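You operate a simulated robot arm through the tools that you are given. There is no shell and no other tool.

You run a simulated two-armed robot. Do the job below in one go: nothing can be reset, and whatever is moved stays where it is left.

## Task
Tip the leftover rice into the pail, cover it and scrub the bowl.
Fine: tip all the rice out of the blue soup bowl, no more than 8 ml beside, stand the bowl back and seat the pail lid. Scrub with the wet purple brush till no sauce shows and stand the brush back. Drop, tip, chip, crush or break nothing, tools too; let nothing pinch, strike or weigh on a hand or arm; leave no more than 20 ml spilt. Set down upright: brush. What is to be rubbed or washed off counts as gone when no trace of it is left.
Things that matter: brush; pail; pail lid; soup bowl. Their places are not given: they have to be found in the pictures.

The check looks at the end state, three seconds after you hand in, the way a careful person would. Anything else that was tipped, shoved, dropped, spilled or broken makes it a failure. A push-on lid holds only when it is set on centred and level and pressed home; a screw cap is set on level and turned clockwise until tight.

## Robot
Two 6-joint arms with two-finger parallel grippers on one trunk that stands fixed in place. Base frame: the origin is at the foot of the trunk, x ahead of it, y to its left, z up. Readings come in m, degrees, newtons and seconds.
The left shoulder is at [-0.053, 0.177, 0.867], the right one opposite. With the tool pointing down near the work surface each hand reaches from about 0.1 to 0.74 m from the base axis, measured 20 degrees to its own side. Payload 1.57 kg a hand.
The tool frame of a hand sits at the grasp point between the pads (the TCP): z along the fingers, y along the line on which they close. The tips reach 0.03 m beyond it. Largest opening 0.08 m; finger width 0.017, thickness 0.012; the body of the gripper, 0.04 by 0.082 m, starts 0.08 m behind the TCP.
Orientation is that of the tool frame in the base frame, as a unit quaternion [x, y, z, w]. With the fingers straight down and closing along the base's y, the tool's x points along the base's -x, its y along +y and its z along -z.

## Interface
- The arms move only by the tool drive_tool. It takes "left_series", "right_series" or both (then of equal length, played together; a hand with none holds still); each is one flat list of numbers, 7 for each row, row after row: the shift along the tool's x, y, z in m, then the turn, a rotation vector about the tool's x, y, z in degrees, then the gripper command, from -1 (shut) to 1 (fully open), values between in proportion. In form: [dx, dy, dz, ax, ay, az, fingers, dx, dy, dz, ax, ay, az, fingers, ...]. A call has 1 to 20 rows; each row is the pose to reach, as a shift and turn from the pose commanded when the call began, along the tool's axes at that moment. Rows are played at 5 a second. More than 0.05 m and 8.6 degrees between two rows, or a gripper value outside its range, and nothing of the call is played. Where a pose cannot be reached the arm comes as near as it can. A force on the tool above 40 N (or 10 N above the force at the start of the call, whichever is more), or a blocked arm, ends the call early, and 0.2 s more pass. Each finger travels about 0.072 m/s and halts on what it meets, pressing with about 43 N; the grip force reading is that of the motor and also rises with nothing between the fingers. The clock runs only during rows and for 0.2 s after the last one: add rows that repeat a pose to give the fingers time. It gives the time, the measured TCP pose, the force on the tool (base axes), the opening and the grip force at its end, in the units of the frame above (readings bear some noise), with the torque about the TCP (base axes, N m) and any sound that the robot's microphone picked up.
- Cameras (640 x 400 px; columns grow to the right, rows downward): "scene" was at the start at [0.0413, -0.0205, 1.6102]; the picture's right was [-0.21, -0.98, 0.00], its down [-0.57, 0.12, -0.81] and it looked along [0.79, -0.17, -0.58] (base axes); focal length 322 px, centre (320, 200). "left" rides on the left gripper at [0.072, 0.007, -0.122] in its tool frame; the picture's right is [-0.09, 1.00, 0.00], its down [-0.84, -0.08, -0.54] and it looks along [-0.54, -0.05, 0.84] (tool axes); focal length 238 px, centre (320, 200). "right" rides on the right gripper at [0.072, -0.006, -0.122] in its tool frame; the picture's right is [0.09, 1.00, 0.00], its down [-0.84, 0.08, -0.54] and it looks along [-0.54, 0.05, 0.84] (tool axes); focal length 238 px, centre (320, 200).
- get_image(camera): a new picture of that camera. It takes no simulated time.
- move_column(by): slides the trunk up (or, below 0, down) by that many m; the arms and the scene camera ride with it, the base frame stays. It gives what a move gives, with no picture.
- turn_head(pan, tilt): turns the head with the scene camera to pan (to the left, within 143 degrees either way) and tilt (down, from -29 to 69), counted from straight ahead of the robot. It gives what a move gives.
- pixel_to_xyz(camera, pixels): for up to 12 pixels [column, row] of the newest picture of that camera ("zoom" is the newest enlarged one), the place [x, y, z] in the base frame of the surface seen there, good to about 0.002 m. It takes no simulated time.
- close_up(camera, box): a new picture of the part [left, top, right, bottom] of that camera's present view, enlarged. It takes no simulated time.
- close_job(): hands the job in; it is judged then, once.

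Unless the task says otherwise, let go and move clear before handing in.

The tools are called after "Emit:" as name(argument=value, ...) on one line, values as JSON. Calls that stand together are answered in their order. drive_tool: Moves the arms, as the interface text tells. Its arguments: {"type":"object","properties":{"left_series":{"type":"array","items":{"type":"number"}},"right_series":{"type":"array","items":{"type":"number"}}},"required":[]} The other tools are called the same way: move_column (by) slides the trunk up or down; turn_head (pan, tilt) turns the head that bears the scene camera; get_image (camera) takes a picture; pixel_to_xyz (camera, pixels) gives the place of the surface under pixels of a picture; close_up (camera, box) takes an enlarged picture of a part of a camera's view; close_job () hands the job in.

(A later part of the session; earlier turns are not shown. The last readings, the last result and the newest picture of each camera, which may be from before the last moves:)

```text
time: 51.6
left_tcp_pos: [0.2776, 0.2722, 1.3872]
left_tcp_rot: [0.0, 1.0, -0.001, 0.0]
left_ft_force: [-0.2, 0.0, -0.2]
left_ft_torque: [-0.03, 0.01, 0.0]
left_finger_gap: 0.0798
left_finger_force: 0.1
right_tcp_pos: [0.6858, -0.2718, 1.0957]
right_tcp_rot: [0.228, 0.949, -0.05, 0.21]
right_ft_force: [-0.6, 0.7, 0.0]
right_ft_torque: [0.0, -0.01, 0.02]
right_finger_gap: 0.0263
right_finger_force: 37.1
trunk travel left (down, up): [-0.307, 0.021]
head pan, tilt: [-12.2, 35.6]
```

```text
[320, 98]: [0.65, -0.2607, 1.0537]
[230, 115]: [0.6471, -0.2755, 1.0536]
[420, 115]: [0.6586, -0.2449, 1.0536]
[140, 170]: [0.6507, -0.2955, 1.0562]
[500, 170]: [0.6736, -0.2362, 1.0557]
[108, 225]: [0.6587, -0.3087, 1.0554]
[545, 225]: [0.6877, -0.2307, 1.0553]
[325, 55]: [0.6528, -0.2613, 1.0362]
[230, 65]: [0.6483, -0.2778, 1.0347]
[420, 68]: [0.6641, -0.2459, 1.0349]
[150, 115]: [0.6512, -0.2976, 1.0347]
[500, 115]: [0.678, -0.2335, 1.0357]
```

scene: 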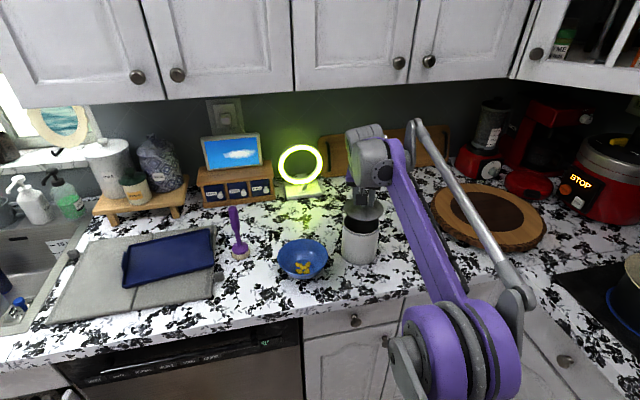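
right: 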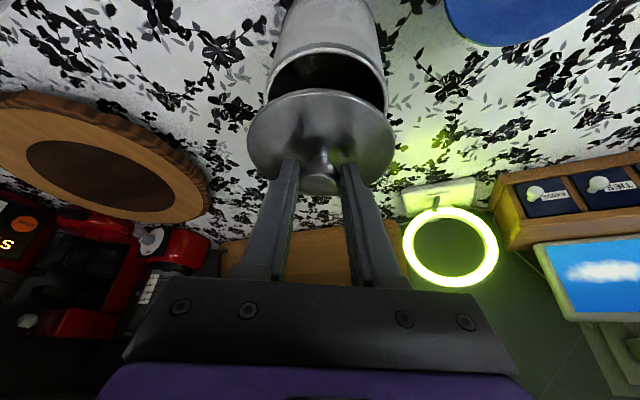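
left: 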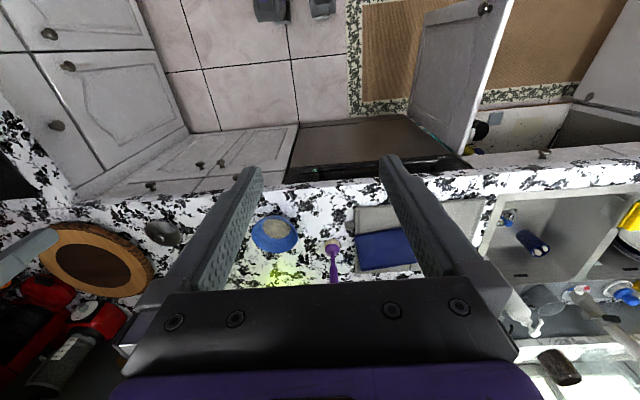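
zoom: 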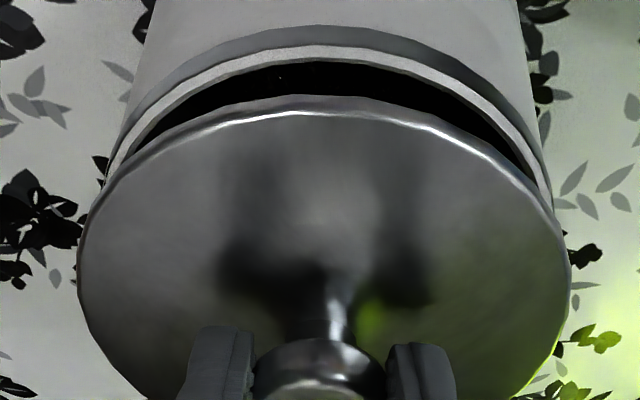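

All estimates put the lid within about a millimetre of the pail's centre. I'll nudge it 0.7 mm left and lower gently to let the plug enter the rim, watching forces.

Emit:
drive_tool(right_series=[0.0009, 0.0006, 0.0018, 0, 0, 0, -1, 0.0017, 0.0006, 0.0036, 0, 0, 0, -1, 0.0026, 0.0006, 0.0054, 0, 0, 0, -1, 0.0034, 0.0006, 0.0072, 0, 0, 0, -1, 0.0034, 0.0006, 0.0072, 0, 0, 0, -1])

Emit:
close_up(camera="right", box=[235, 60, 405, 180])

Emit:
close_up(camera="scene", box=[325, 185, 395, 270])

```text
time: 52.8
left_tcp_pos: [0.2767, 0.2727, 1.3875]
left_tcp_rot: [0.0, 1.0, -0.001, 0.0]
left_ft_force: [-0.1, 0.2, 0.1]
left_ft_torque: [0.0, -0.03, 0.04]
left_finger_gap: 0.0797
left_finger_force: 0.1
right_tcp_pos: [0.6865, -0.272, 1.0866]
right_tcp_rot: [0.227, 0.949, -0.05, 0.21]
right_ft_force: [-0.4, -0.7, -0.2]
right_ft_torque: [-0.02, 0.0, -0.01]
right_finger_gap: 0.0262
right_finger_force: 37.5
trunk travel left (down, up): [-0.307, 0.021]
head pan, tilt: [-12.2, 35.6]
```

```text
3.33 times, centred on (320, 120) of right
```

zoom: 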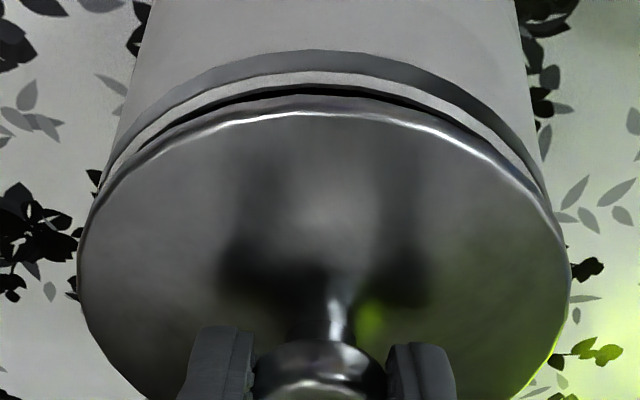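

```text
4.71 times, centred on (360, 228) of scene
```

zoom: 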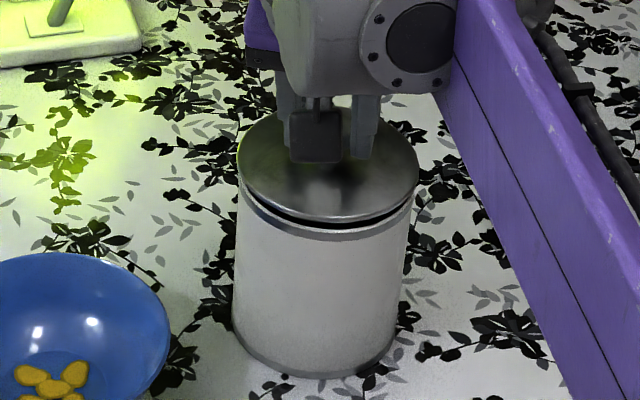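

No contact yet and the rim shows evenly around the lid in both views. I'll keep lowering slowly to seat the lid.

Emit:
drive_tool(right_series=[0.0009, 0.0004, 0.0018, 0, 0, 0, -1, 0.0017, 0.0004, 0.0036, 0, 0, 0, -1, 0.0026, 0.0004, 0.0054, 0, 0, 0, -1, 0.0034, 0.0004, 0.0072, 0, 0, 0, -1])

Emit:
close_up(camera="right", box=[235, 60, 405, 180])

Emit:
close_up(camera="scene", box=[325, 185, 395, 270])

```text
time: 53.8
left_tcp_pos: [0.2766, 0.2715, 1.3871]
left_tcp_rot: [0.0, 1.0, -0.001, 0.0]
left_ft_force: [0.2, 0.1, 0.2]
left_ft_torque: [0.05, 0.01, 0.03]
left_finger_gap: 0.0799
left_finger_force: 0.1
right_tcp_pos: [0.6856, -0.2712, 1.0799]
right_tcp_rot: [0.228, 0.949, -0.051, 0.21]
right_ft_force: [-0.7, 0.1, 0.2]
right_ft_torque: [0.01, -0.02, -0.02]
right_finger_gap: 0.0263
right_finger_force: 36.9
trunk travel left (down, up): [-0.307, 0.021]
head pan, tilt: [-12.2, 35.6]
```

```text
3.33 times, centred on (320, 120) of right
```

zoom: 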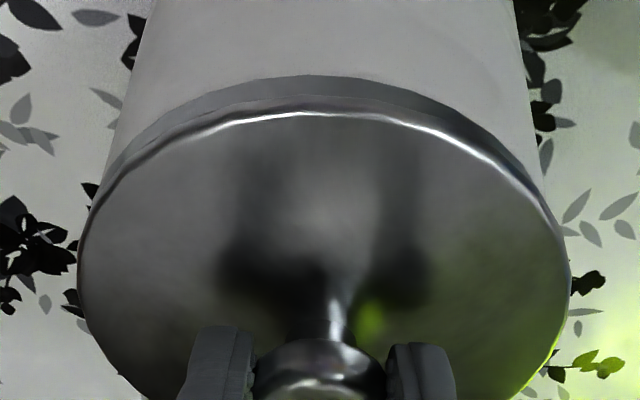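

```text
4.71 times, centred on (360, 228) of scene
```

zoom: 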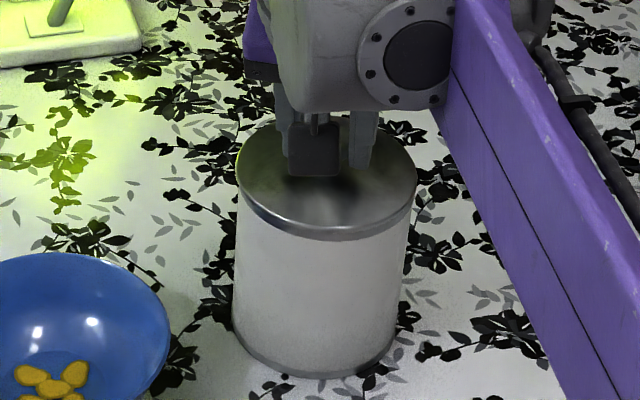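

No force yet and the lid is about to meet the rim. I'll continue down in 1 mm steps until I feel contact, then press.

Emit:
drive_tool(right_series=[0.0004, 0, 0.0009, 0, 0, 0, -1, 0.0009, 0, 0.0018, 0, 0, 0, -1, 0.0013, 0, 0.0027, 0, 0, 0, -1, 0.0017, 0, 0.0036, 0, 0, 0, -1, 0.0021, 0, 0.0045, 0, 0, 0, -1])

Emit:
close_up(camera="scene", box=[325, 185, 395, 270])

```text
time: 55.0
left_tcp_pos: [0.275, 0.2735, 1.3875]
left_tcp_rot: [0.0, 1.0, -0.001, 0.0]
left_ft_force: [0.7, -0.5, 0.6]
left_ft_torque: [0.0, -0.01, 0.02]
left_finger_gap: 0.0796
left_finger_force: 0.0
right_tcp_pos: [0.6845, -0.2696, 1.0762]
right_tcp_rot: [0.227, 0.949, -0.05, 0.214]
right_ft_force: [6.1, 0.5, 31.3]
right_ft_torque: [-0.4, -0.54, 0.22]
right_finger_gap: 0.0266
right_finger_force: 37.6
trunk travel left (down, up): [-0.307, 0.021]
head pan, tilt: [-12.2, 35.6]
```

```text
4.71 times, centred on (360, 228) of scene
```

zoom: 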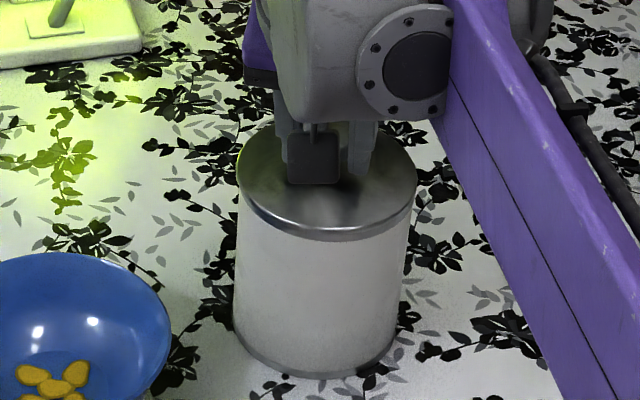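

Contact: 31 N upward at TCP z 1.076, where the lid edge should be at about 1.037, i.e. on the rim. I'll check level and seating all round from both cameras.

Emit:
pixel_to_xyz(camera="zoom", pixels=[[239, 185], [414, 195], [330, 235], [270, 215], [385, 222], [260, 145], [240, 205], [412, 215], [330, 243], [330, 220], [375, 150], [330, 370]])

Emit:
close_up(camera="right", box=[235, 60, 405, 180])

```text
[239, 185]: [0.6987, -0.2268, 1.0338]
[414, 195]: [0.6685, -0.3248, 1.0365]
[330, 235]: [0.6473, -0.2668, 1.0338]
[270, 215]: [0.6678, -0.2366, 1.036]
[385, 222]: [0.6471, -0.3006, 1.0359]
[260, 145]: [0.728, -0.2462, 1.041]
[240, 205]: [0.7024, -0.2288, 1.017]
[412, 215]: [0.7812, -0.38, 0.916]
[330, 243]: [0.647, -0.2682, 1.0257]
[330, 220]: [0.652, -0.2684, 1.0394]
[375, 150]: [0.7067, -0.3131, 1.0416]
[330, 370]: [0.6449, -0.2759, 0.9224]
```

```text
3.33 times, centred on (320, 120) of right
```

zoom: 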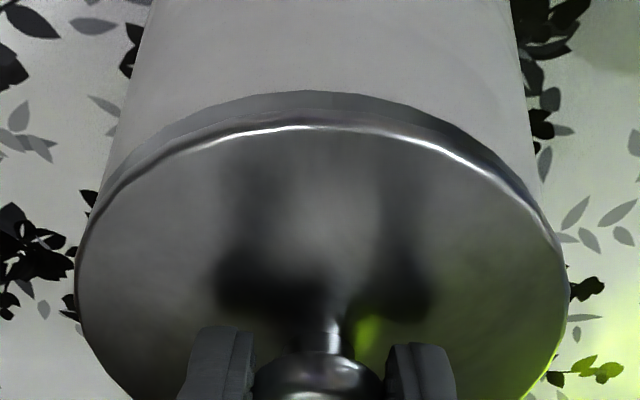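

The lid stopped on the rim and the knob slid slightly up in the grip, so it is firmly down. I'll open the fingers, lift clear and inspect the seam.

Emit:
drive_tool(right_series=[0, 0, 0, 0, 0, 0, -0.3, 0, 0, 0, 0, 0, 0, 0.2, 0, 0, 0, 0, 0, 0, 0.5, 0, 0, 0, 0, 0, 0, 0.5, -0.0085, 0, -0.0181, 0, 0, 0, 0.5, -0.0171, 0, -0.0362, 0, 0, 0, 0.5])

Emit:
get_image(camera="right")

Emit:
close_up(camera="scene", box=[325, 185, 395, 270])

```text
time: 56.4
left_tcp_pos: [0.2771, 0.2715, 1.3872]
left_tcp_rot: [0.0, 1.0, -0.001, 0.0]
left_ft_force: [-0.9, 0.2, 0.2]
left_ft_torque: [-0.01, 0.02, -0.01]
left_finger_gap: 0.0801
left_finger_force: 0.2
right_tcp_pos: [0.6867, -0.2707, 1.1138]
right_tcp_rot: [0.228, 0.949, -0.051, 0.211]
right_ft_force: [0.4, -0.7, 0.2]
right_ft_torque: [-0.01, -0.02, 0.0]
right_finger_gap: 0.06
right_finger_force: 0.0
trunk travel left (down, up): [-0.307, 0.021]
head pan, tilt: [-12.2, 35.6]
```

```text
taken
```

right: 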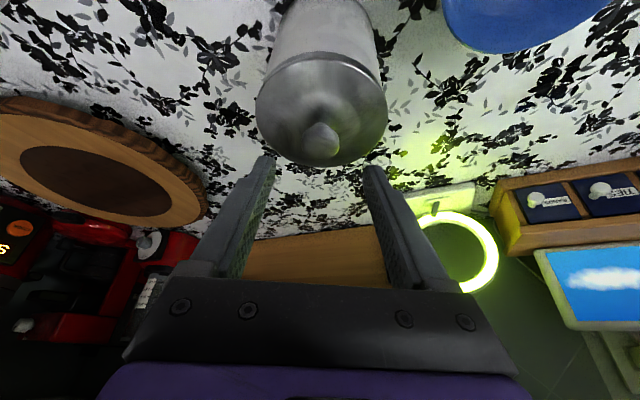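

```text
4.71 times, centred on (360, 228) of scene
```

zoom: 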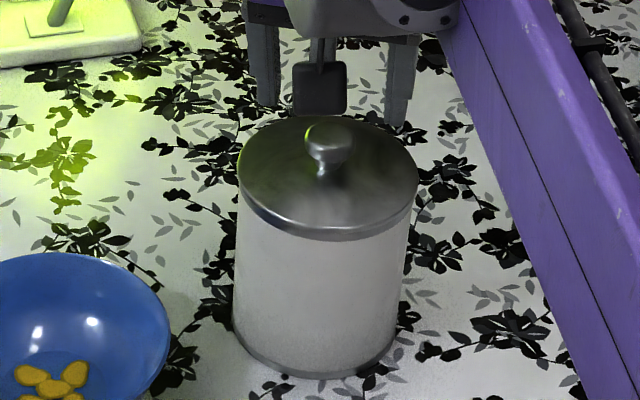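

The lid sits neatly on the pail, with its knob centred. I'll measure the knob top and the lid's edge heights to verify it is level and fully down.

Emit:
close_up(camera="right", box=[245, 40, 400, 175])

Emit:
pixel_to_xyz(camera="zoom", pixels=[[325, 335], [320, 310], [300, 340], [60, 200], [560, 200], [320, 80], [150, 110], [470, 110], [180, 330], [430, 345], [320, 200], [320, 60]])

Emit:
close_up(camera="scene", box=[335, 205, 385, 245])

```text
2.96 times, centred on (322, 108) of right
```

zoom: 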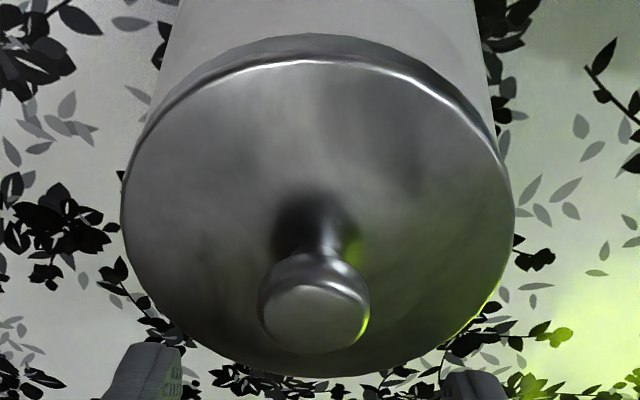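

```text
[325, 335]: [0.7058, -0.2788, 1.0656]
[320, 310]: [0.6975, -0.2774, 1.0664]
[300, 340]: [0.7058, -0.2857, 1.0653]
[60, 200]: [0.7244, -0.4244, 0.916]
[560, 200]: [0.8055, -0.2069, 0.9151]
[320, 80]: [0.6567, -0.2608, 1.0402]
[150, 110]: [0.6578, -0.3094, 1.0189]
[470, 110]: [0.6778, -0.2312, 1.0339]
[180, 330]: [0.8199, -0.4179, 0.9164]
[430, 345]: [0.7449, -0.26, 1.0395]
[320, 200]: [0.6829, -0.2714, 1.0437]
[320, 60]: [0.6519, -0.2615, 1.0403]
```

```text
10.00 times, centred on (360, 225) of scene
```

zoom: 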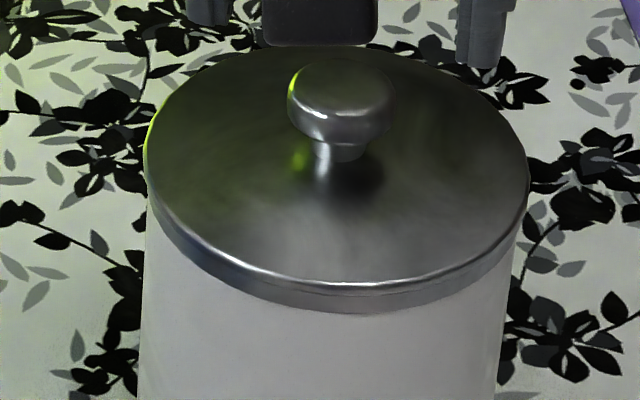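

The knob top is at z 1.0655 and the lid's edge at about 1.040; I see no dark gap. I'll sample the seam more finely to judge whether it is home.

Emit:
pixel_to_xyz(camera="zoom", pixels=[[340, 270], [340, 280], [340, 288], [340, 296], [340, 304], [340, 312], [340, 325], [148, 160], [148, 200], [527, 190], [522, 225], [340, 75]])

Emit:
close_up(camera="scene", box=[345, 224, 375, 244])

```text
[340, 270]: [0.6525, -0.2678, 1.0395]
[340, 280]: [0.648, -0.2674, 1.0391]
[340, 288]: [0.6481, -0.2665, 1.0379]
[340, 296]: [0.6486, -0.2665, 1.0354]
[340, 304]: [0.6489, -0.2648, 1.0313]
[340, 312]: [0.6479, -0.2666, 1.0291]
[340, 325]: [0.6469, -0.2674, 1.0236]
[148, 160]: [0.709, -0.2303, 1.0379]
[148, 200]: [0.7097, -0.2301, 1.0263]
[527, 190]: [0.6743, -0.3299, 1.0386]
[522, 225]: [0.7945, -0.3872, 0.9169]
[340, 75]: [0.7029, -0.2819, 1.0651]
```

```text
16.00 times, centred on (360, 234) of scene
```

zoom: 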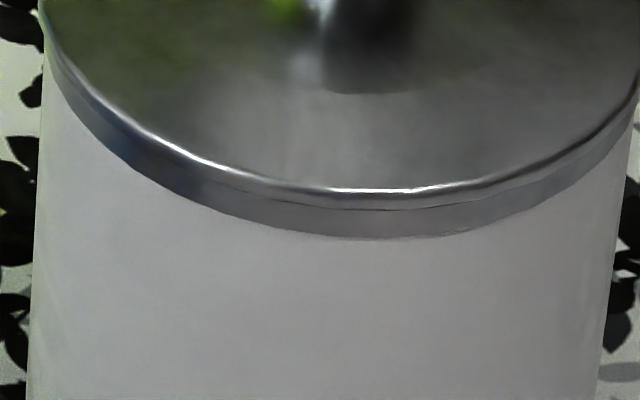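

The 16× view shows the thin lid flange lying directly on the pail's rim band with an even seam. To be sure it is pressed home I'll press once more on the knob's top with closed fingers.

Emit:
drive_tool(right_series=[0, 0, 0, 0, 0, 0, -0.3, 0, 0, 0, 0, 0, 0, -1, 0, 0, 0, 0, 0, 0, -1, -0.0025, -0.0013, 0.0077, 0, 0, 0, -1, -0.0051, -0.0027, 0.0155, 0, 0, 0, -1, -0.0042, -0.0027, 0.0173, 0, 0, 0, -1, -0.0034, -0.0027, 0.0191, 0, 0, 0, -1, -0.0026, -0.0027, 0.0209, 0, 0, 0, -1, -0.0022, -0.0027, 0.0218, 0, 0, 0, -1])

Emit:
close_up(camera="scene", box=[325, 185, 395, 270])

```text
time: 58.4
left_tcp_pos: [0.2768, 0.2718, 1.3871]
left_tcp_rot: [0.0, 1.0, -0.001, -0.001]
left_ft_force: [0.1, 0.6, 0.3]
left_ft_torque: [-0.01, -0.01, -0.01]
left_finger_gap: 0.08
left_finger_force: 0.1
right_tcp_pos: [0.6949, -0.2775, 1.0951]
right_tcp_rot: [0.228, 0.949, -0.05, 0.211]
right_ft_force: [0.0, 0.2, 0.8]
right_ft_torque: [0.03, -0.02, -0.02]
right_finger_gap: 0.0
right_finger_force: 21.2
trunk travel left (down, up): [-0.307, 0.021]
head pan, tilt: [-12.2, 35.6]
```

```text
4.71 times, centred on (360, 228) of scene
```

zoom: 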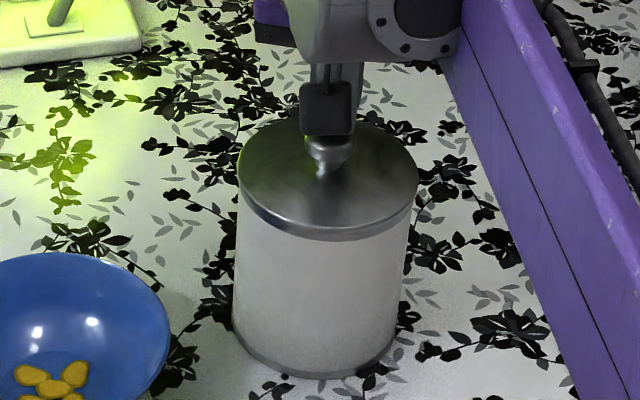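

The fingers are just above the knob, with no contact yet. I'll go down in 1 mm steps until the push builds up.

Emit:
drive_tool(right_series=[0.0004, 0, 0.0009, 0, 0, 0, -1, 0.0009, 0, 0.0018, 0, 0, 0, -1, 0.0013, 0, 0.0027, 0, 0, 0, -1, 0.0017, 0, 0.0036, 0, 0, 0, -1, 0.0021, 0, 0.0045, 0, 0, 0, -1])

Emit:
close_up(camera="right", box=[245, 40, 400, 175])

```text
time: 59.6
left_tcp_pos: [0.2751, 0.273, 1.3878]
left_tcp_rot: [0.0, 1.0, -0.002, 0.0]
left_ft_force: [0.9, -0.1, 0.1]
left_ft_torque: [0.04, 0.03, -0.03]
left_finger_gap: 0.08
left_finger_force: 0.1
right_tcp_pos: [0.6945, -0.2784, 1.0941]
right_tcp_rot: [0.229, 0.948, -0.052, 0.214]
right_ft_force: [8.6, -2.2, 39.4]
right_ft_torque: [-0.16, -0.46, 0.02]
right_finger_gap: 0.0
right_finger_force: 21.3
trunk travel left (down, up): [-0.307, 0.021]
head pan, tilt: [-12.2, 35.6]
```

```text
2.96 times, centred on (322, 108) of right
```

zoom: 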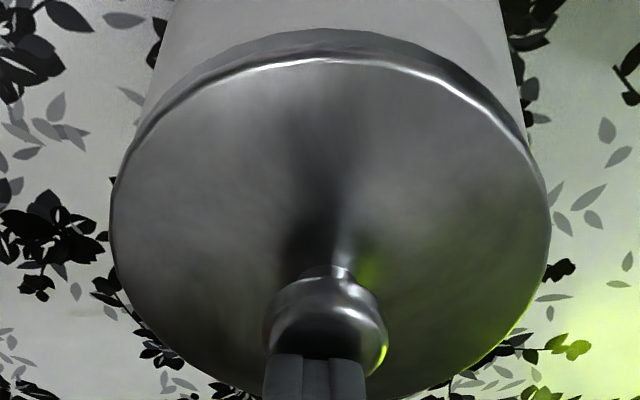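

A 39 N push on the knob moved nothing, so the lid is home. I'll lift off and retreat the right hand up and to the right.

Emit:
drive_tool(right_series=[-0.0043, 0, -0.0091, 0, 0, 0, -1, -0.0128, 0, -0.0272, 0, 0, 0, -1, -0.0256, 0, -0.0543, 0, 0, 0, 0, -0.0256, -0.04, -0.0743, 0, 0, 0, 1, -0.0156, -0.08, -0.1043, 0, 0, 0, 1, -0.0056, -0.12, -0.1343, 0, 0, 0, 1, 0.0044, -0.15, -0.1643, 0, 0, 0, 1])

Emit:
get_image(camera="scene")

Emit:
close_up(camera="scene", box=[325, 195, 395, 270])

```text
refused: row 5 steps farther than a row can; nothing moved
```

```text
taken
```

scene: 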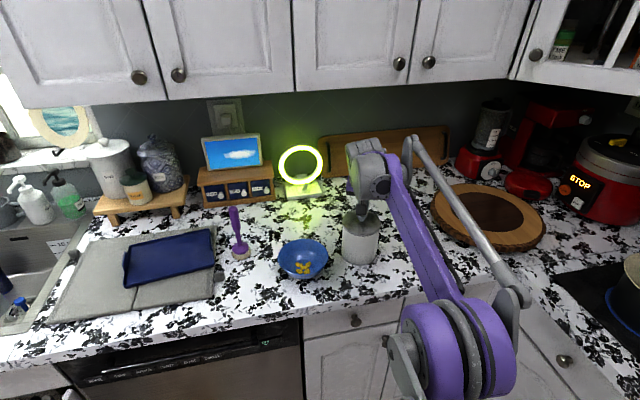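

```text
5.33 times, centred on (360, 232) of scene
```

zoom: 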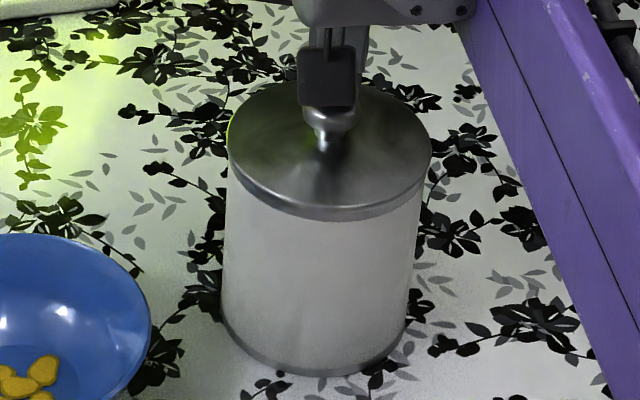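

The call was refused because one step was too long. I'll repeat the retreat with smaller steps.

Emit:
drive_tool(right_series=[-0.0043, 0, -0.0091, 0, 0, 0, -1, -0.0107, 0, -0.0226, 0, 0, 0, -1, -0.0171, 0, -0.0362, 0, 0, 0, -1, -0.0153, -0.0281, -0.0647, 0, 0, 0, 0, -0.0135, -0.0562, -0.0932, 0, 0, 0, 0, -0.0117, -0.0842, -0.1217, 0, 0, 0, 1, -0.01, -0.1123, -0.1503, 0, 0, 0, 1, -0.0082, -0.1404, -0.1788, 0, 0, 0, 1, -0.0065, -0.1685, -0.2073, 0, 0, 0, 1, -0.0047, -0.1965, -0.2358, 0, 0, 0, 1, -0.003, -0.2246, -0.2643, 0, 0, 0, 1])

Emit:
get_image(camera="scene")

Emit:
close_up(camera="scene", box=[325, 195, 395, 270])

```text
time: 62.0
left_tcp_pos: [0.2751, 0.2706, 1.388]
left_tcp_rot: [0.0, 1.0, -0.001, 0.001]
left_ft_force: [-0.3, -1.4, -0.2]
left_ft_torque: [0.01, 0.03, 0.0]
left_finger_gap: 0.08
left_finger_force: 0.0
right_tcp_pos: [0.4948, -0.4286, 1.3318]
right_tcp_rot: [0.228, 0.949, -0.051, 0.21]
right_ft_force: [0.3, 0.0, -0.5]
right_ft_torque: [-0.01, 0.01, 0.01]
right_finger_gap: 0.08
right_finger_force: 0.1
trunk travel left (down, up): [-0.307, 0.021]
head pan, tilt: [-12.2, 35.6]
```

```text
taken
```

scene: 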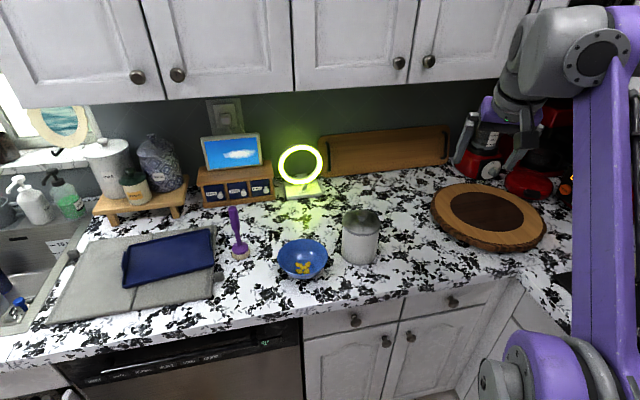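

```text
5.33 times, centred on (360, 232) of scene
```

zoom: 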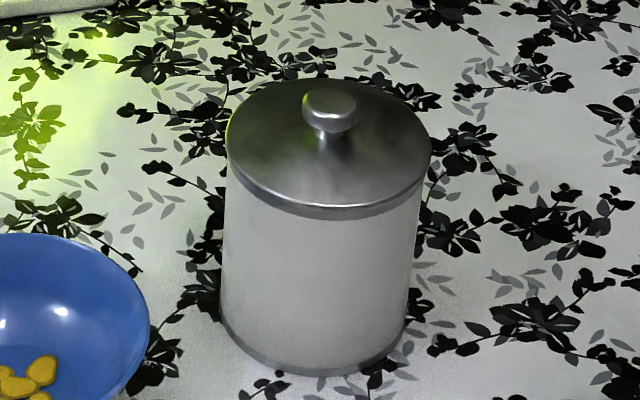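

The lid is seated and the pail has not moved. Next the brush: its axis is at about (0.765,0.063). I'll check what stands behind it before approaching with the left hand.

Emit:
close_up(camera="scene", box=[200, 180, 290, 270])

Emit:
pixel_to_xyz(camera="zoom", pixels=[[240, 20], [360, 80], [215, 100], [250, 130], [225, 160], [265, 160], [240, 200], [255, 260], [263, 320], [222, 310], [302, 310], [262, 345]])

```text
4.44 times, centred on (245, 225) of scene
```

zoom: 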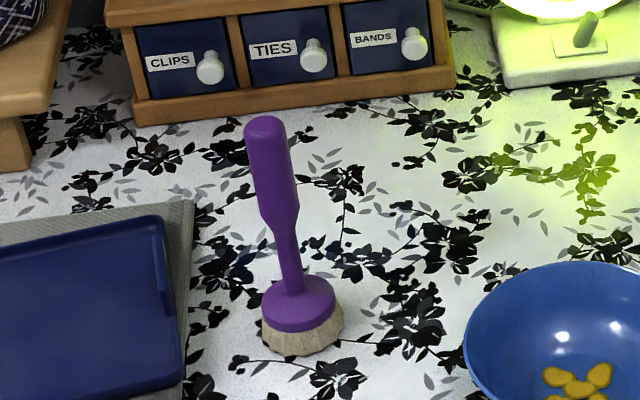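

```text
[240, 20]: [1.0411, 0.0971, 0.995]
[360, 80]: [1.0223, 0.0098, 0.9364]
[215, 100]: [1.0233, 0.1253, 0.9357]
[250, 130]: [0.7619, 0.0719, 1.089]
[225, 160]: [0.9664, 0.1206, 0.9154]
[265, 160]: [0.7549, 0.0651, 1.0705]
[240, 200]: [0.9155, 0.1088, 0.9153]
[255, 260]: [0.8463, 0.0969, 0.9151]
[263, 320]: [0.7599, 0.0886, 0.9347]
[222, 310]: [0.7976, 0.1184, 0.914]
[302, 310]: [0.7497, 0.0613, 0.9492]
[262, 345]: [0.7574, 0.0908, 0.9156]
```

Nothing stands within 25 cm behind the brush. I'll take a few more points on the handle and bristles for an exact axis.

Emit:
pixel_to_xyz(camera="zoom", pixels=[[249, 150], [289, 150], [269, 150], [262, 190], [298, 190], [280, 190], [278, 235], [300, 235], [289, 235], [265, 300], [333, 300], [340, 330]])

Emit:
drive_tool(left_series=[-0.0273, -0.0209, 0.0237, 0, -6, 0, 1, -0.0546, -0.0418, 0.0474, 0, -12, 0, 1, -0.0819, -0.0627, 0.0711, 0, -18, 0, 1, -0.1092, -0.0836, 0.0948, 0, -24, 0, 1, -0.1365, -0.1045, 0.1185, 0, -30, 0, 1, -0.1638, -0.1254, 0.1422, 0, -36, 0, 1, -0.1911, -0.1463, 0.1659, 0, -42, 0, 1, -0.2184, -0.1672, 0.1896, 0, -48, 0, 1, -0.2457, -0.1881, 0.2133, 0, -54, 0, 1, -0.273, -0.209, 0.237, 0, -60, 0, 1])

Emit:
get_image(camera="left")

Emit:
get_image(camera="scene")

```text
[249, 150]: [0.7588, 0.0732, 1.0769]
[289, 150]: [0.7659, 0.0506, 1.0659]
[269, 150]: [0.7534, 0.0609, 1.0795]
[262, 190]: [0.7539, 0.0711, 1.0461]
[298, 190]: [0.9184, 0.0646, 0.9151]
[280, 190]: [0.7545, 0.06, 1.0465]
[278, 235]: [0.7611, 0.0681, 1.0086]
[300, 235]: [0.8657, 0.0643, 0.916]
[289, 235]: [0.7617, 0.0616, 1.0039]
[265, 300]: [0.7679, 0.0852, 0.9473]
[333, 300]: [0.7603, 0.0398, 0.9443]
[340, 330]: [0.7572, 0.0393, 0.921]
```

```text
time: 64.2
left_tcp_pos: [0.5512, 0.0619, 1.1507]
left_tcp_rot: [0.0, 0.866, -0.001, 0.5]
left_ft_force: [-0.1, -0.1, 0.2]
left_ft_torque: [-0.04, -0.02, -0.01]
left_finger_gap: 0.0798
left_finger_force: 0.0
right_tcp_pos: [0.4973, -0.4305, 1.332]
right_tcp_rot: [0.228, 0.949, -0.05, 0.211]
right_ft_force: [0.8, 0.2, -0.4]
right_ft_torque: [-0.04, -0.04, -0.01]
right_finger_gap: 0.0801
right_finger_force: 0.1
trunk travel left (down, up): [-0.307, 0.021]
head pan, tilt: [-12.2, 35.6]
```

```text
taken
```

left: 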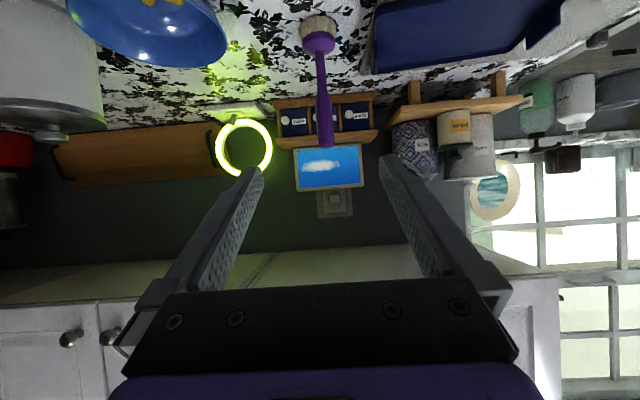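

```text
taken
```

scene: 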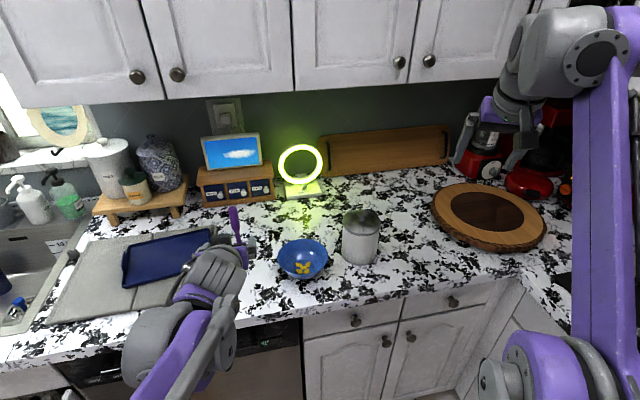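

The left hand is tilted 60° forward and lined up with the brush (handle at column 322 in the left view). I'll advance two-thirds of the way and recheck.

Emit:
drive_tool(left_series=[-0.0055, 0, 0.0379, 0, 0, 0, 1, -0.011, 0, 0.0758, 0, 0, 0, 1, -0.0166, 0, 0.1137, 0, 0, 0, 1, -0.0221, 0, 0.1516, 0, 0, 0, 1])

Emit:
get_image(camera="left")

Emit:
close_up(camera="scene", box=[190, 180, 310, 280])

```text
time: 65.2
left_tcp_pos: [0.694, 0.0605, 1.0921]
left_tcp_rot: [0.0, 0.866, -0.001, 0.499]
left_ft_force: [0.5, -0.2, -0.2]
left_ft_torque: [0.03, 0.0, 0.0]
left_finger_gap: 0.0802
left_finger_force: 0.1
right_tcp_pos: [0.4974, -0.4305, 1.331]
right_tcp_rot: [0.228, 0.949, -0.051, 0.21]
right_ft_force: [0.2, 0.1, 0.0]
right_ft_torque: [0.0, 0.02, 0.03]
right_finger_gap: 0.0799
right_finger_force: 0.0
trunk travel left (down, up): [-0.307, 0.021]
head pan, tilt: [-12.2, 35.6]
```

```text
taken
```

left: 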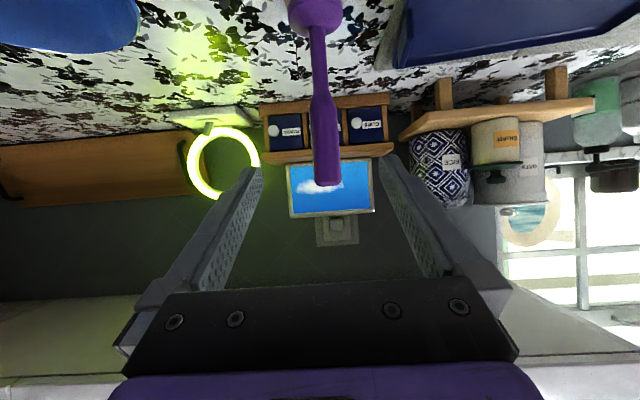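

```text
4.00 times, centred on (250, 230) of scene
```

zoom: 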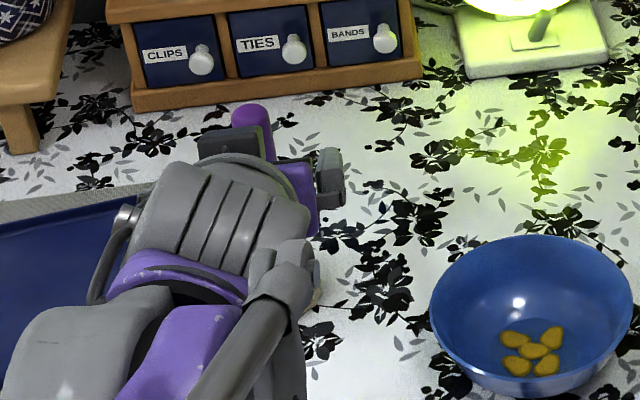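

The handle is between the fingers (columns 314–340), about 1.5 mm off-centre. I'll advance the rest with that correction, without closing yet.

Emit:
drive_tool(left_series=[-0.003, 0.0008, 0.0187, 0, 0, 0, 1, -0.0059, 0.0015, 0.0373, 0, 0, 0, 1, -0.0089, 0.0015, 0.056, 0, 0, 0, 1, -0.0118, 0.0015, 0.0746, 0, 0, 0, 1])

Emit:
get_image(camera="left")

Emit:
close_up(camera="scene", box=[190, 180, 310, 280])

```text
time: 66.2
left_tcp_pos: [0.7633, 0.062, 1.0661]
left_tcp_rot: [0.0, 0.866, -0.001, 0.499]
left_ft_force: [-0.2, 0.6, 0.5]
left_ft_torque: [-0.01, 0.0, -0.02]
left_finger_gap: 0.08
left_finger_force: 0.1
right_tcp_pos: [0.4963, -0.4296, 1.3317]
right_tcp_rot: [0.228, 0.949, -0.051, 0.21]
right_ft_force: [-0.4, -0.8, 0.8]
right_ft_torque: [0.01, -0.01, 0.04]
right_finger_gap: 0.0798
right_finger_force: 0.1
trunk travel left (down, up): [-0.307, 0.021]
head pan, tilt: [-12.2, 35.6]
```

```text
taken
```

left: 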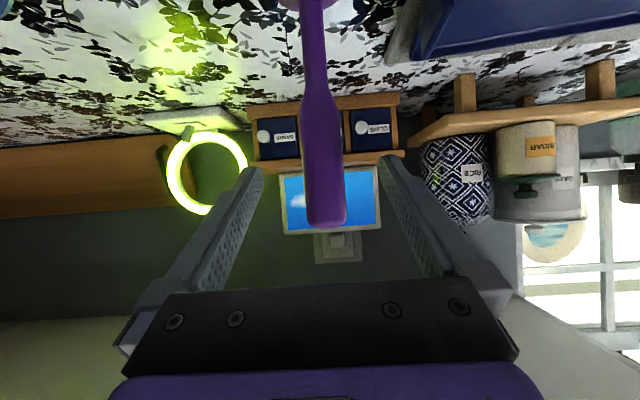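

```text
4.00 times, centred on (250, 230) of scene
```

zoom: 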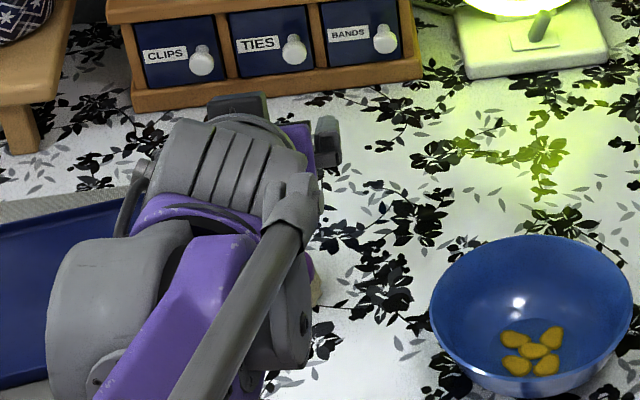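

The handle passes through the grasp point (row 192), about 2 mm right of centre. I'll shift 2 mm and close slowly on it.

Emit:
drive_tool(left_series=[0, 0.002, 0, 0, 0, 0, 1, 0, 0.002, 0, 0, 0, 0, 0.3, 0, 0.002, 0, 0, 0, 0, 0, 0, 0.002, 0, 0, 0, 0, -0.2, 0, 0.002, 0, 0, 0, 0, -0.35, 0, 0.002, 0, 0, 0, 0, -0.42])

Emit:
get_image(camera="left")

```text
time: 67.6
left_tcp_pos: [0.7624, 0.0646, 1.0677]
left_tcp_rot: [-0.001, 0.866, 0.0, 0.501]
left_ft_force: [0.5, -1.5, 0.8]
left_ft_torque: [-0.29, -0.02, -0.09]
left_finger_gap: 0.0245
left_finger_force: 31.3
right_tcp_pos: [0.4951, -0.4285, 1.3319]
right_tcp_rot: [0.227, 0.95, -0.05, 0.211]
right_ft_force: [-0.3, 0.5, -0.5]
right_ft_torque: [-0.03, 0.05, 0.02]
right_finger_gap: 0.0799
right_finger_force: 0.0
trunk travel left (down, up): [-0.307, 0.021]
head pan, tilt: [-12.2, 35.6]
```

```text
taken
```

left: 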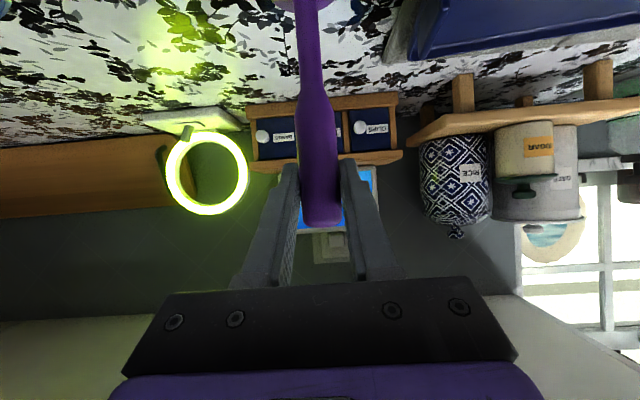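

The handle is held (24.5 mm gap, 31 N). I'll tighten fully and lift the brush 6 cm straight up.

Emit:
drive_tool(left_series=[0, 0, 0, 0, 0, 0, -0.7, 0, 0, 0, 0, 0, 0, -1, 0, 0, 0, 0, 0, 0, -1, -0.0043, 0, -0.0025, 0, 0, 0, -1, -0.013, 0, -0.0075, 0, 0, 0, -1, -0.026, 0, -0.015, 0, 0, 0, -1, -0.039, 0, -0.0225, 0, 0, 0, -1, -0.052, 0, -0.03, 0, 0, 0, -1])

Emit:
get_image(camera="left")

Emit:
close_up(camera="scene", box=[190, 150, 330, 290])

```text
time: 69.4
left_tcp_pos: [0.7632, 0.0659, 1.1253]
left_tcp_rot: [-0.001, 0.866, -0.001, 0.499]
left_ft_force: [-0.5, -1.2, -0.9]
left_ft_torque: [-0.33, -0.04, -0.09]
left_finger_gap: 0.0246
left_finger_force: 36.0
right_tcp_pos: [0.4964, -0.4293, 1.3315]
right_tcp_rot: [0.228, 0.95, -0.051, 0.21]
right_ft_force: [0.4, 1.0, -0.4]
right_ft_torque: [-0.03, 0.02, -0.01]
right_finger_gap: 0.0799
right_finger_force: 0.1
trunk travel left (down, up): [-0.307, 0.021]
head pan, tilt: [-12.2, 35.6]
```

```text
taken
```

left: 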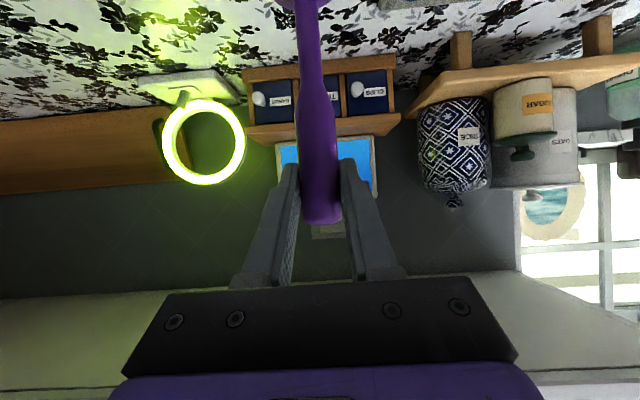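

```text
2.86 times, centred on (260, 220) of scene
```

zoom: 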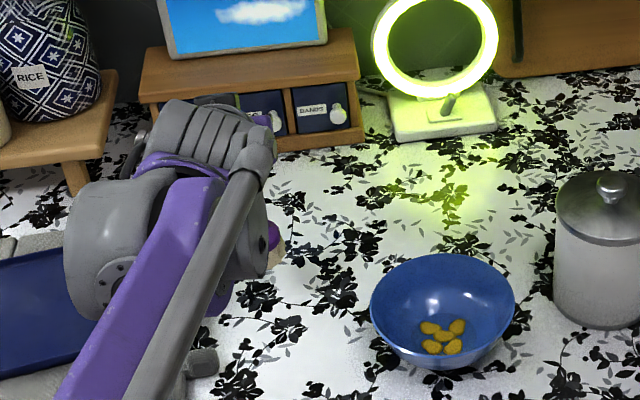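

The brush is up, but a steady torque of -0.33 N·m shows. I'll look from other angles to see whether the brush or hand touches anything.

Emit:
get_image(camera="right")

Emit:
close_up(camera="scene", box=[230, 200, 310, 280])

Emit:
close_up(camera="left", box=[220, 0, 420, 240])

```text
taken
```

right: 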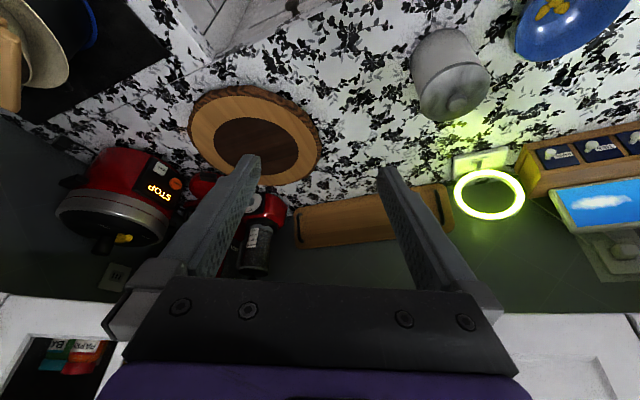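

```text
5.00 times, centred on (270, 240) of scene
```

zoom: 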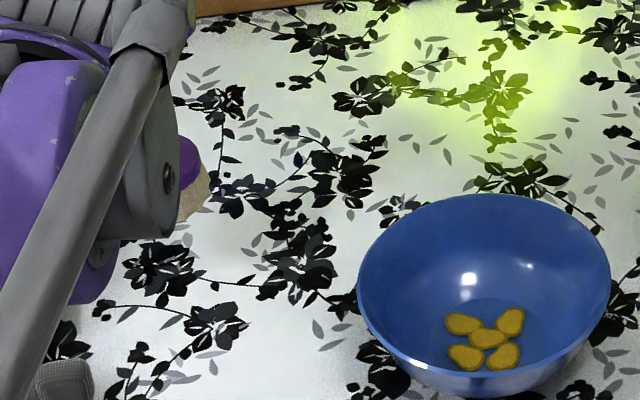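

```text
1.67 times, centred on (320, 120) of left
```

zoom: 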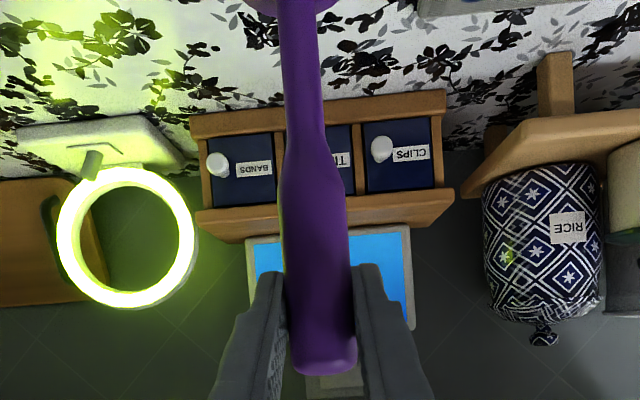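

The brush hangs freely and only about 1° off vertical; the offset torque appears to be internal to the grip. I'll re-measure the bowl and sauce spots for the scrub path.

Emit:
close_up(camera="scene", box=[265, 225, 345, 290])

Emit:
pixel_to_xyz(camera="zoom", pixels=[[251, 247], [328, 245], [289, 272], [255, 302], [318, 300], [142, 195], [455, 195], [310, 88], [300, 312], [335, 235], [235, 310], [340, 305]])

```text
6.15 times, centred on (305, 258) of scene
```

zoom: 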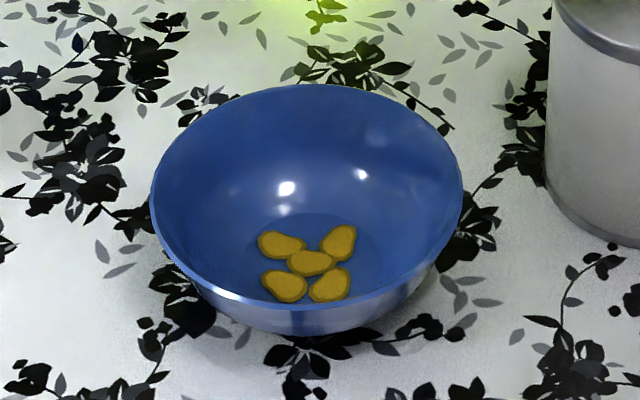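

```text
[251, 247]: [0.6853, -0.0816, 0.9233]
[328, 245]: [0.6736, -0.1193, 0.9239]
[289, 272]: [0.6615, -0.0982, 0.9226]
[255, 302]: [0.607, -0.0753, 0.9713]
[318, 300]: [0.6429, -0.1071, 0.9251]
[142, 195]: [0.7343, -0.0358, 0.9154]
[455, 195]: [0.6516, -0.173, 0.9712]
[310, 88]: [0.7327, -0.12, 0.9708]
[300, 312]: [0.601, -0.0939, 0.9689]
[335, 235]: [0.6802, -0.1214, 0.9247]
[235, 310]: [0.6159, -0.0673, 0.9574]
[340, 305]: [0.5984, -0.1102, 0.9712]
```

Emit:
pixel_to_xyz(camera="zoom", pixels=[[281, 245], [338, 243], [312, 263], [285, 287], [330, 285], [262, 243], [352, 230], [268, 295], [345, 275], [152, 195], [461, 195], [315, 218]])

Emit:
pixel_to_xyz(camera="zoom", pixels=[[154, 215], [175, 255], [215, 290], [260, 305], [310, 309], [360, 302], [410, 277], [445, 240], [459, 210], [420, 120], [200, 118], [310, 87]])

```text
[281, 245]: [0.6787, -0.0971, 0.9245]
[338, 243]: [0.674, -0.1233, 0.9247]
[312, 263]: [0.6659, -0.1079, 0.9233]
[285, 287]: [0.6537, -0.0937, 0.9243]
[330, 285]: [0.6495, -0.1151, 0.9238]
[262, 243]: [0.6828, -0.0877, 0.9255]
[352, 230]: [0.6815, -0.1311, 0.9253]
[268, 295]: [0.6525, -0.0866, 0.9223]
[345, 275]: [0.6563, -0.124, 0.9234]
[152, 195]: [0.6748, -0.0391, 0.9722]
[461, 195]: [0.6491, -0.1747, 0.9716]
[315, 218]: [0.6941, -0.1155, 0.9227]
```

```text
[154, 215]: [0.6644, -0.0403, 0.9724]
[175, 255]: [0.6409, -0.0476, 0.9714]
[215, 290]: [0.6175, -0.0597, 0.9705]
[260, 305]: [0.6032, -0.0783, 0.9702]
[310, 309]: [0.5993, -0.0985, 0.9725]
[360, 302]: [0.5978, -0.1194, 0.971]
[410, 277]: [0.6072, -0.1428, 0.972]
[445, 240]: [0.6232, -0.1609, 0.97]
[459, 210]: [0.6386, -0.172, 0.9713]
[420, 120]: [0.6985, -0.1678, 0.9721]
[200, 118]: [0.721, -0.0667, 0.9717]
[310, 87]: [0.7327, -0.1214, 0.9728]
```

The bowl is centred at (0.6655,-0.108) and the sauce reaches about 28 mm from its centre, all on the flat floor. I'll carry the brush over the bowl, bristles 2 cm above the rim.

Emit:
drive_tool(left_series=[-0.0173, 0, -0.01, 0, 0, 0, -1, -0.009, -0.0289, -0.024, 0, 0, 0, -1, -0.0006, -0.0578, -0.038, 0, 0, 0, -1, 0.0078, -0.0868, -0.052, 0, 0, 0, -1, 0.0161, -0.1157, -0.0659, 0, 0, 0, -1, 0.0245, -0.1446, -0.0799, 0, 0, 0, -1, 0.0328, -0.1735, -0.0939, 0, 0, 0, -1, 0.0328, -0.1735, -0.0939, 0, 0, 0, -1])

Emit:
get_image(camera="left")

Emit:
get_image(camera="scene")

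```text
time: 71.2
left_tcp_pos: [0.6662, -0.1062, 1.1462]
left_tcp_rot: [0.0, 0.866, -0.001, 0.5]
left_ft_force: [0.1, 2.0, -1.0]
left_ft_torque: [0.27, -0.02, 0.1]
left_finger_gap: 0.0245
left_finger_force: 36.2
right_tcp_pos: [0.4954, -0.4287, 1.3325]
right_tcp_rot: [0.227, 0.949, -0.05, 0.21]
right_ft_force: [0.8, -0.1, -0.3]
right_ft_torque: [-0.01, 0.02, 0.01]
right_finger_gap: 0.0801
right_finger_force: 0.1
trunk travel left (down, up): [-0.307, 0.021]
head pan, tilt: [-12.2, 35.6]
```

```text
taken
```

left: 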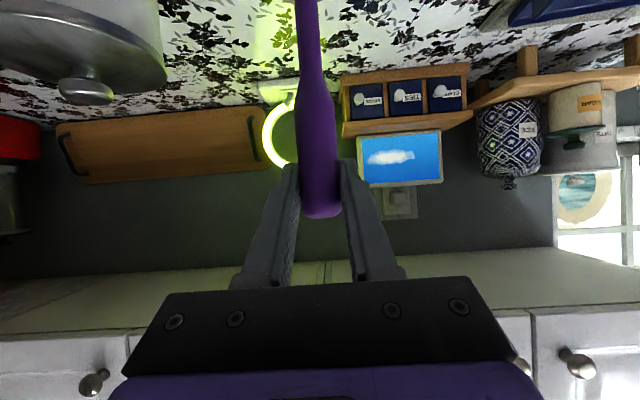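

```text
taken
```

scene: 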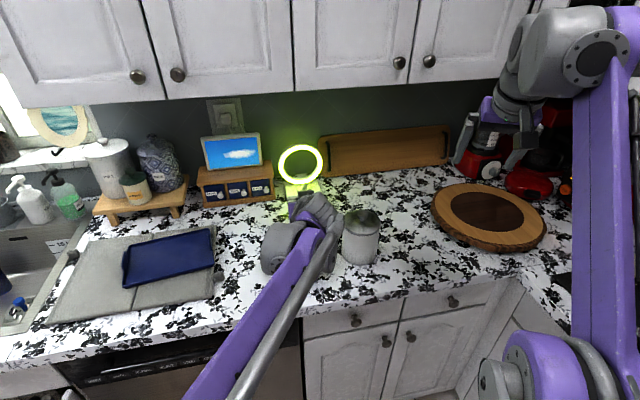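

The brush hangs over the bowl; the handle's slant in the left view puts its head about 3 mm left of the TCP. I'll correct for that and lower it to just above the bowl's floor.

Emit:
drive_tool(left_series=[0.0143, -0.002, 0.0083, 0, 0, 0, -1, 0.0286, -0.004, 0.0165, 0, 0, 0, -1, 0.0429, -0.004, 0.0248, 0, 0, 0, -1, 0.0555, -0.004, 0.032, 0, 0, 0, -1, 0.0555, -0.004, 0.032, 0, 0, 0, -1])

Emit:
get_image(camera="left")

```text
time: 72.4
left_tcp_pos: [0.6657, -0.1131, 1.0803]
left_tcp_rot: [0.0, 0.866, -0.001, 0.5]
left_ft_force: [0.6, -0.8, -0.3]
left_ft_torque: [-0.33, 0.08, -0.08]
left_finger_gap: 0.0244
left_finger_force: 35.8
right_tcp_pos: [0.4955, -0.4294, 1.3322]
right_tcp_rot: [0.228, 0.949, -0.05, 0.211]
right_ft_force: [-0.3, -0.1, 0.3]
right_ft_torque: [0.01, 0.01, 0.01]
right_finger_gap: 0.0801
right_finger_force: 0.0
trunk travel left (down, up): [-0.307, 0.021]
head pan, tilt: [-12.2, 35.6]
```

```text
taken
```

left: 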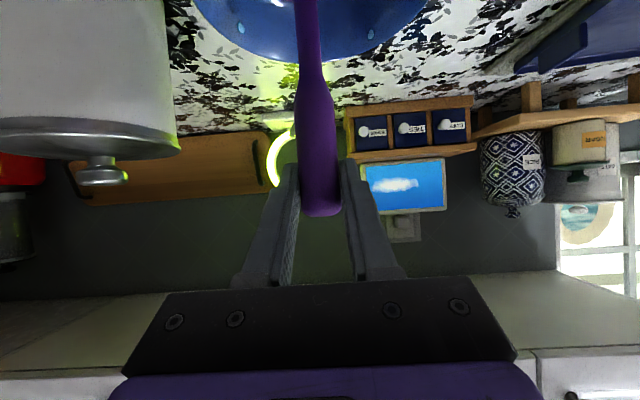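

The bowl's far rim is symmetric about the brush neck in the left view, so it is well centred. I'll lower in 1 mm steps to find the floor.

Emit:
drive_tool(left_series=[0.0009, 0, 0.0005, 0, 0, 0, -1, 0.0017, 0, 0.001, 0, 0, 0, -1, 0.0026, 0, 0.0015, 0, 0, 0, -1, 0.0035, 0, 0.002, 0, 0, 0, -1, 0.0043, 0, 0.0025, 0, 0, 0, -1])

```text
time: 73.6
left_tcp_pos: [0.6644, -0.112, 1.0792]
left_tcp_rot: [0.001, 0.865, -0.002, 0.502]
left_ft_force: [4.9, 0.9, 29.7]
left_ft_torque: [0.67, -0.62, 0.0]
left_finger_gap: 0.0244
left_finger_force: 36.1
right_tcp_pos: [0.4937, -0.4299, 1.3337]
right_tcp_rot: [0.229, 0.949, -0.051, 0.212]
right_ft_force: [-0.2, 0.5, 0.0]
right_ft_torque: [0.04, -0.01, 0.01]
right_finger_gap: 0.0797
right_finger_force: 0.0
trunk travel left (down, up): [-0.307, 0.021]
head pan, tilt: [-12.2, 35.6]
```

The brush touches the floor and presses with 30 N, more than I want. I'll back off about 3 mm to a light contact.

Emit:
drive_tool(left_series=[-0.0013, 0, -0.0008, 0, 0, 0, -1, -0.0026, 0, -0.0015, 0, 0, 0, -1])

```text
time: 74.2
left_tcp_pos: [0.6626, -0.1121, 1.0788]
left_tcp_rot: [-0.001, 0.867, -0.001, 0.499]
left_ft_force: [1.7, 1.0, 9.6]
left_ft_torque: [0.45, -0.31, 0.07]
left_finger_gap: 0.0244
left_finger_force: 35.8
right_tcp_pos: [0.495, -0.4293, 1.3322]
right_tcp_rot: [0.228, 0.949, -0.051, 0.21]
right_ft_force: [-0.3, -0.5, 0.5]
right_ft_torque: [0.01, 0.0, -0.01]
right_finger_gap: 0.0801
right_finger_force: 0.0
trunk travel left (down, up): [-0.307, 0.021]
head pan, tilt: [-12.2, 35.6]
```

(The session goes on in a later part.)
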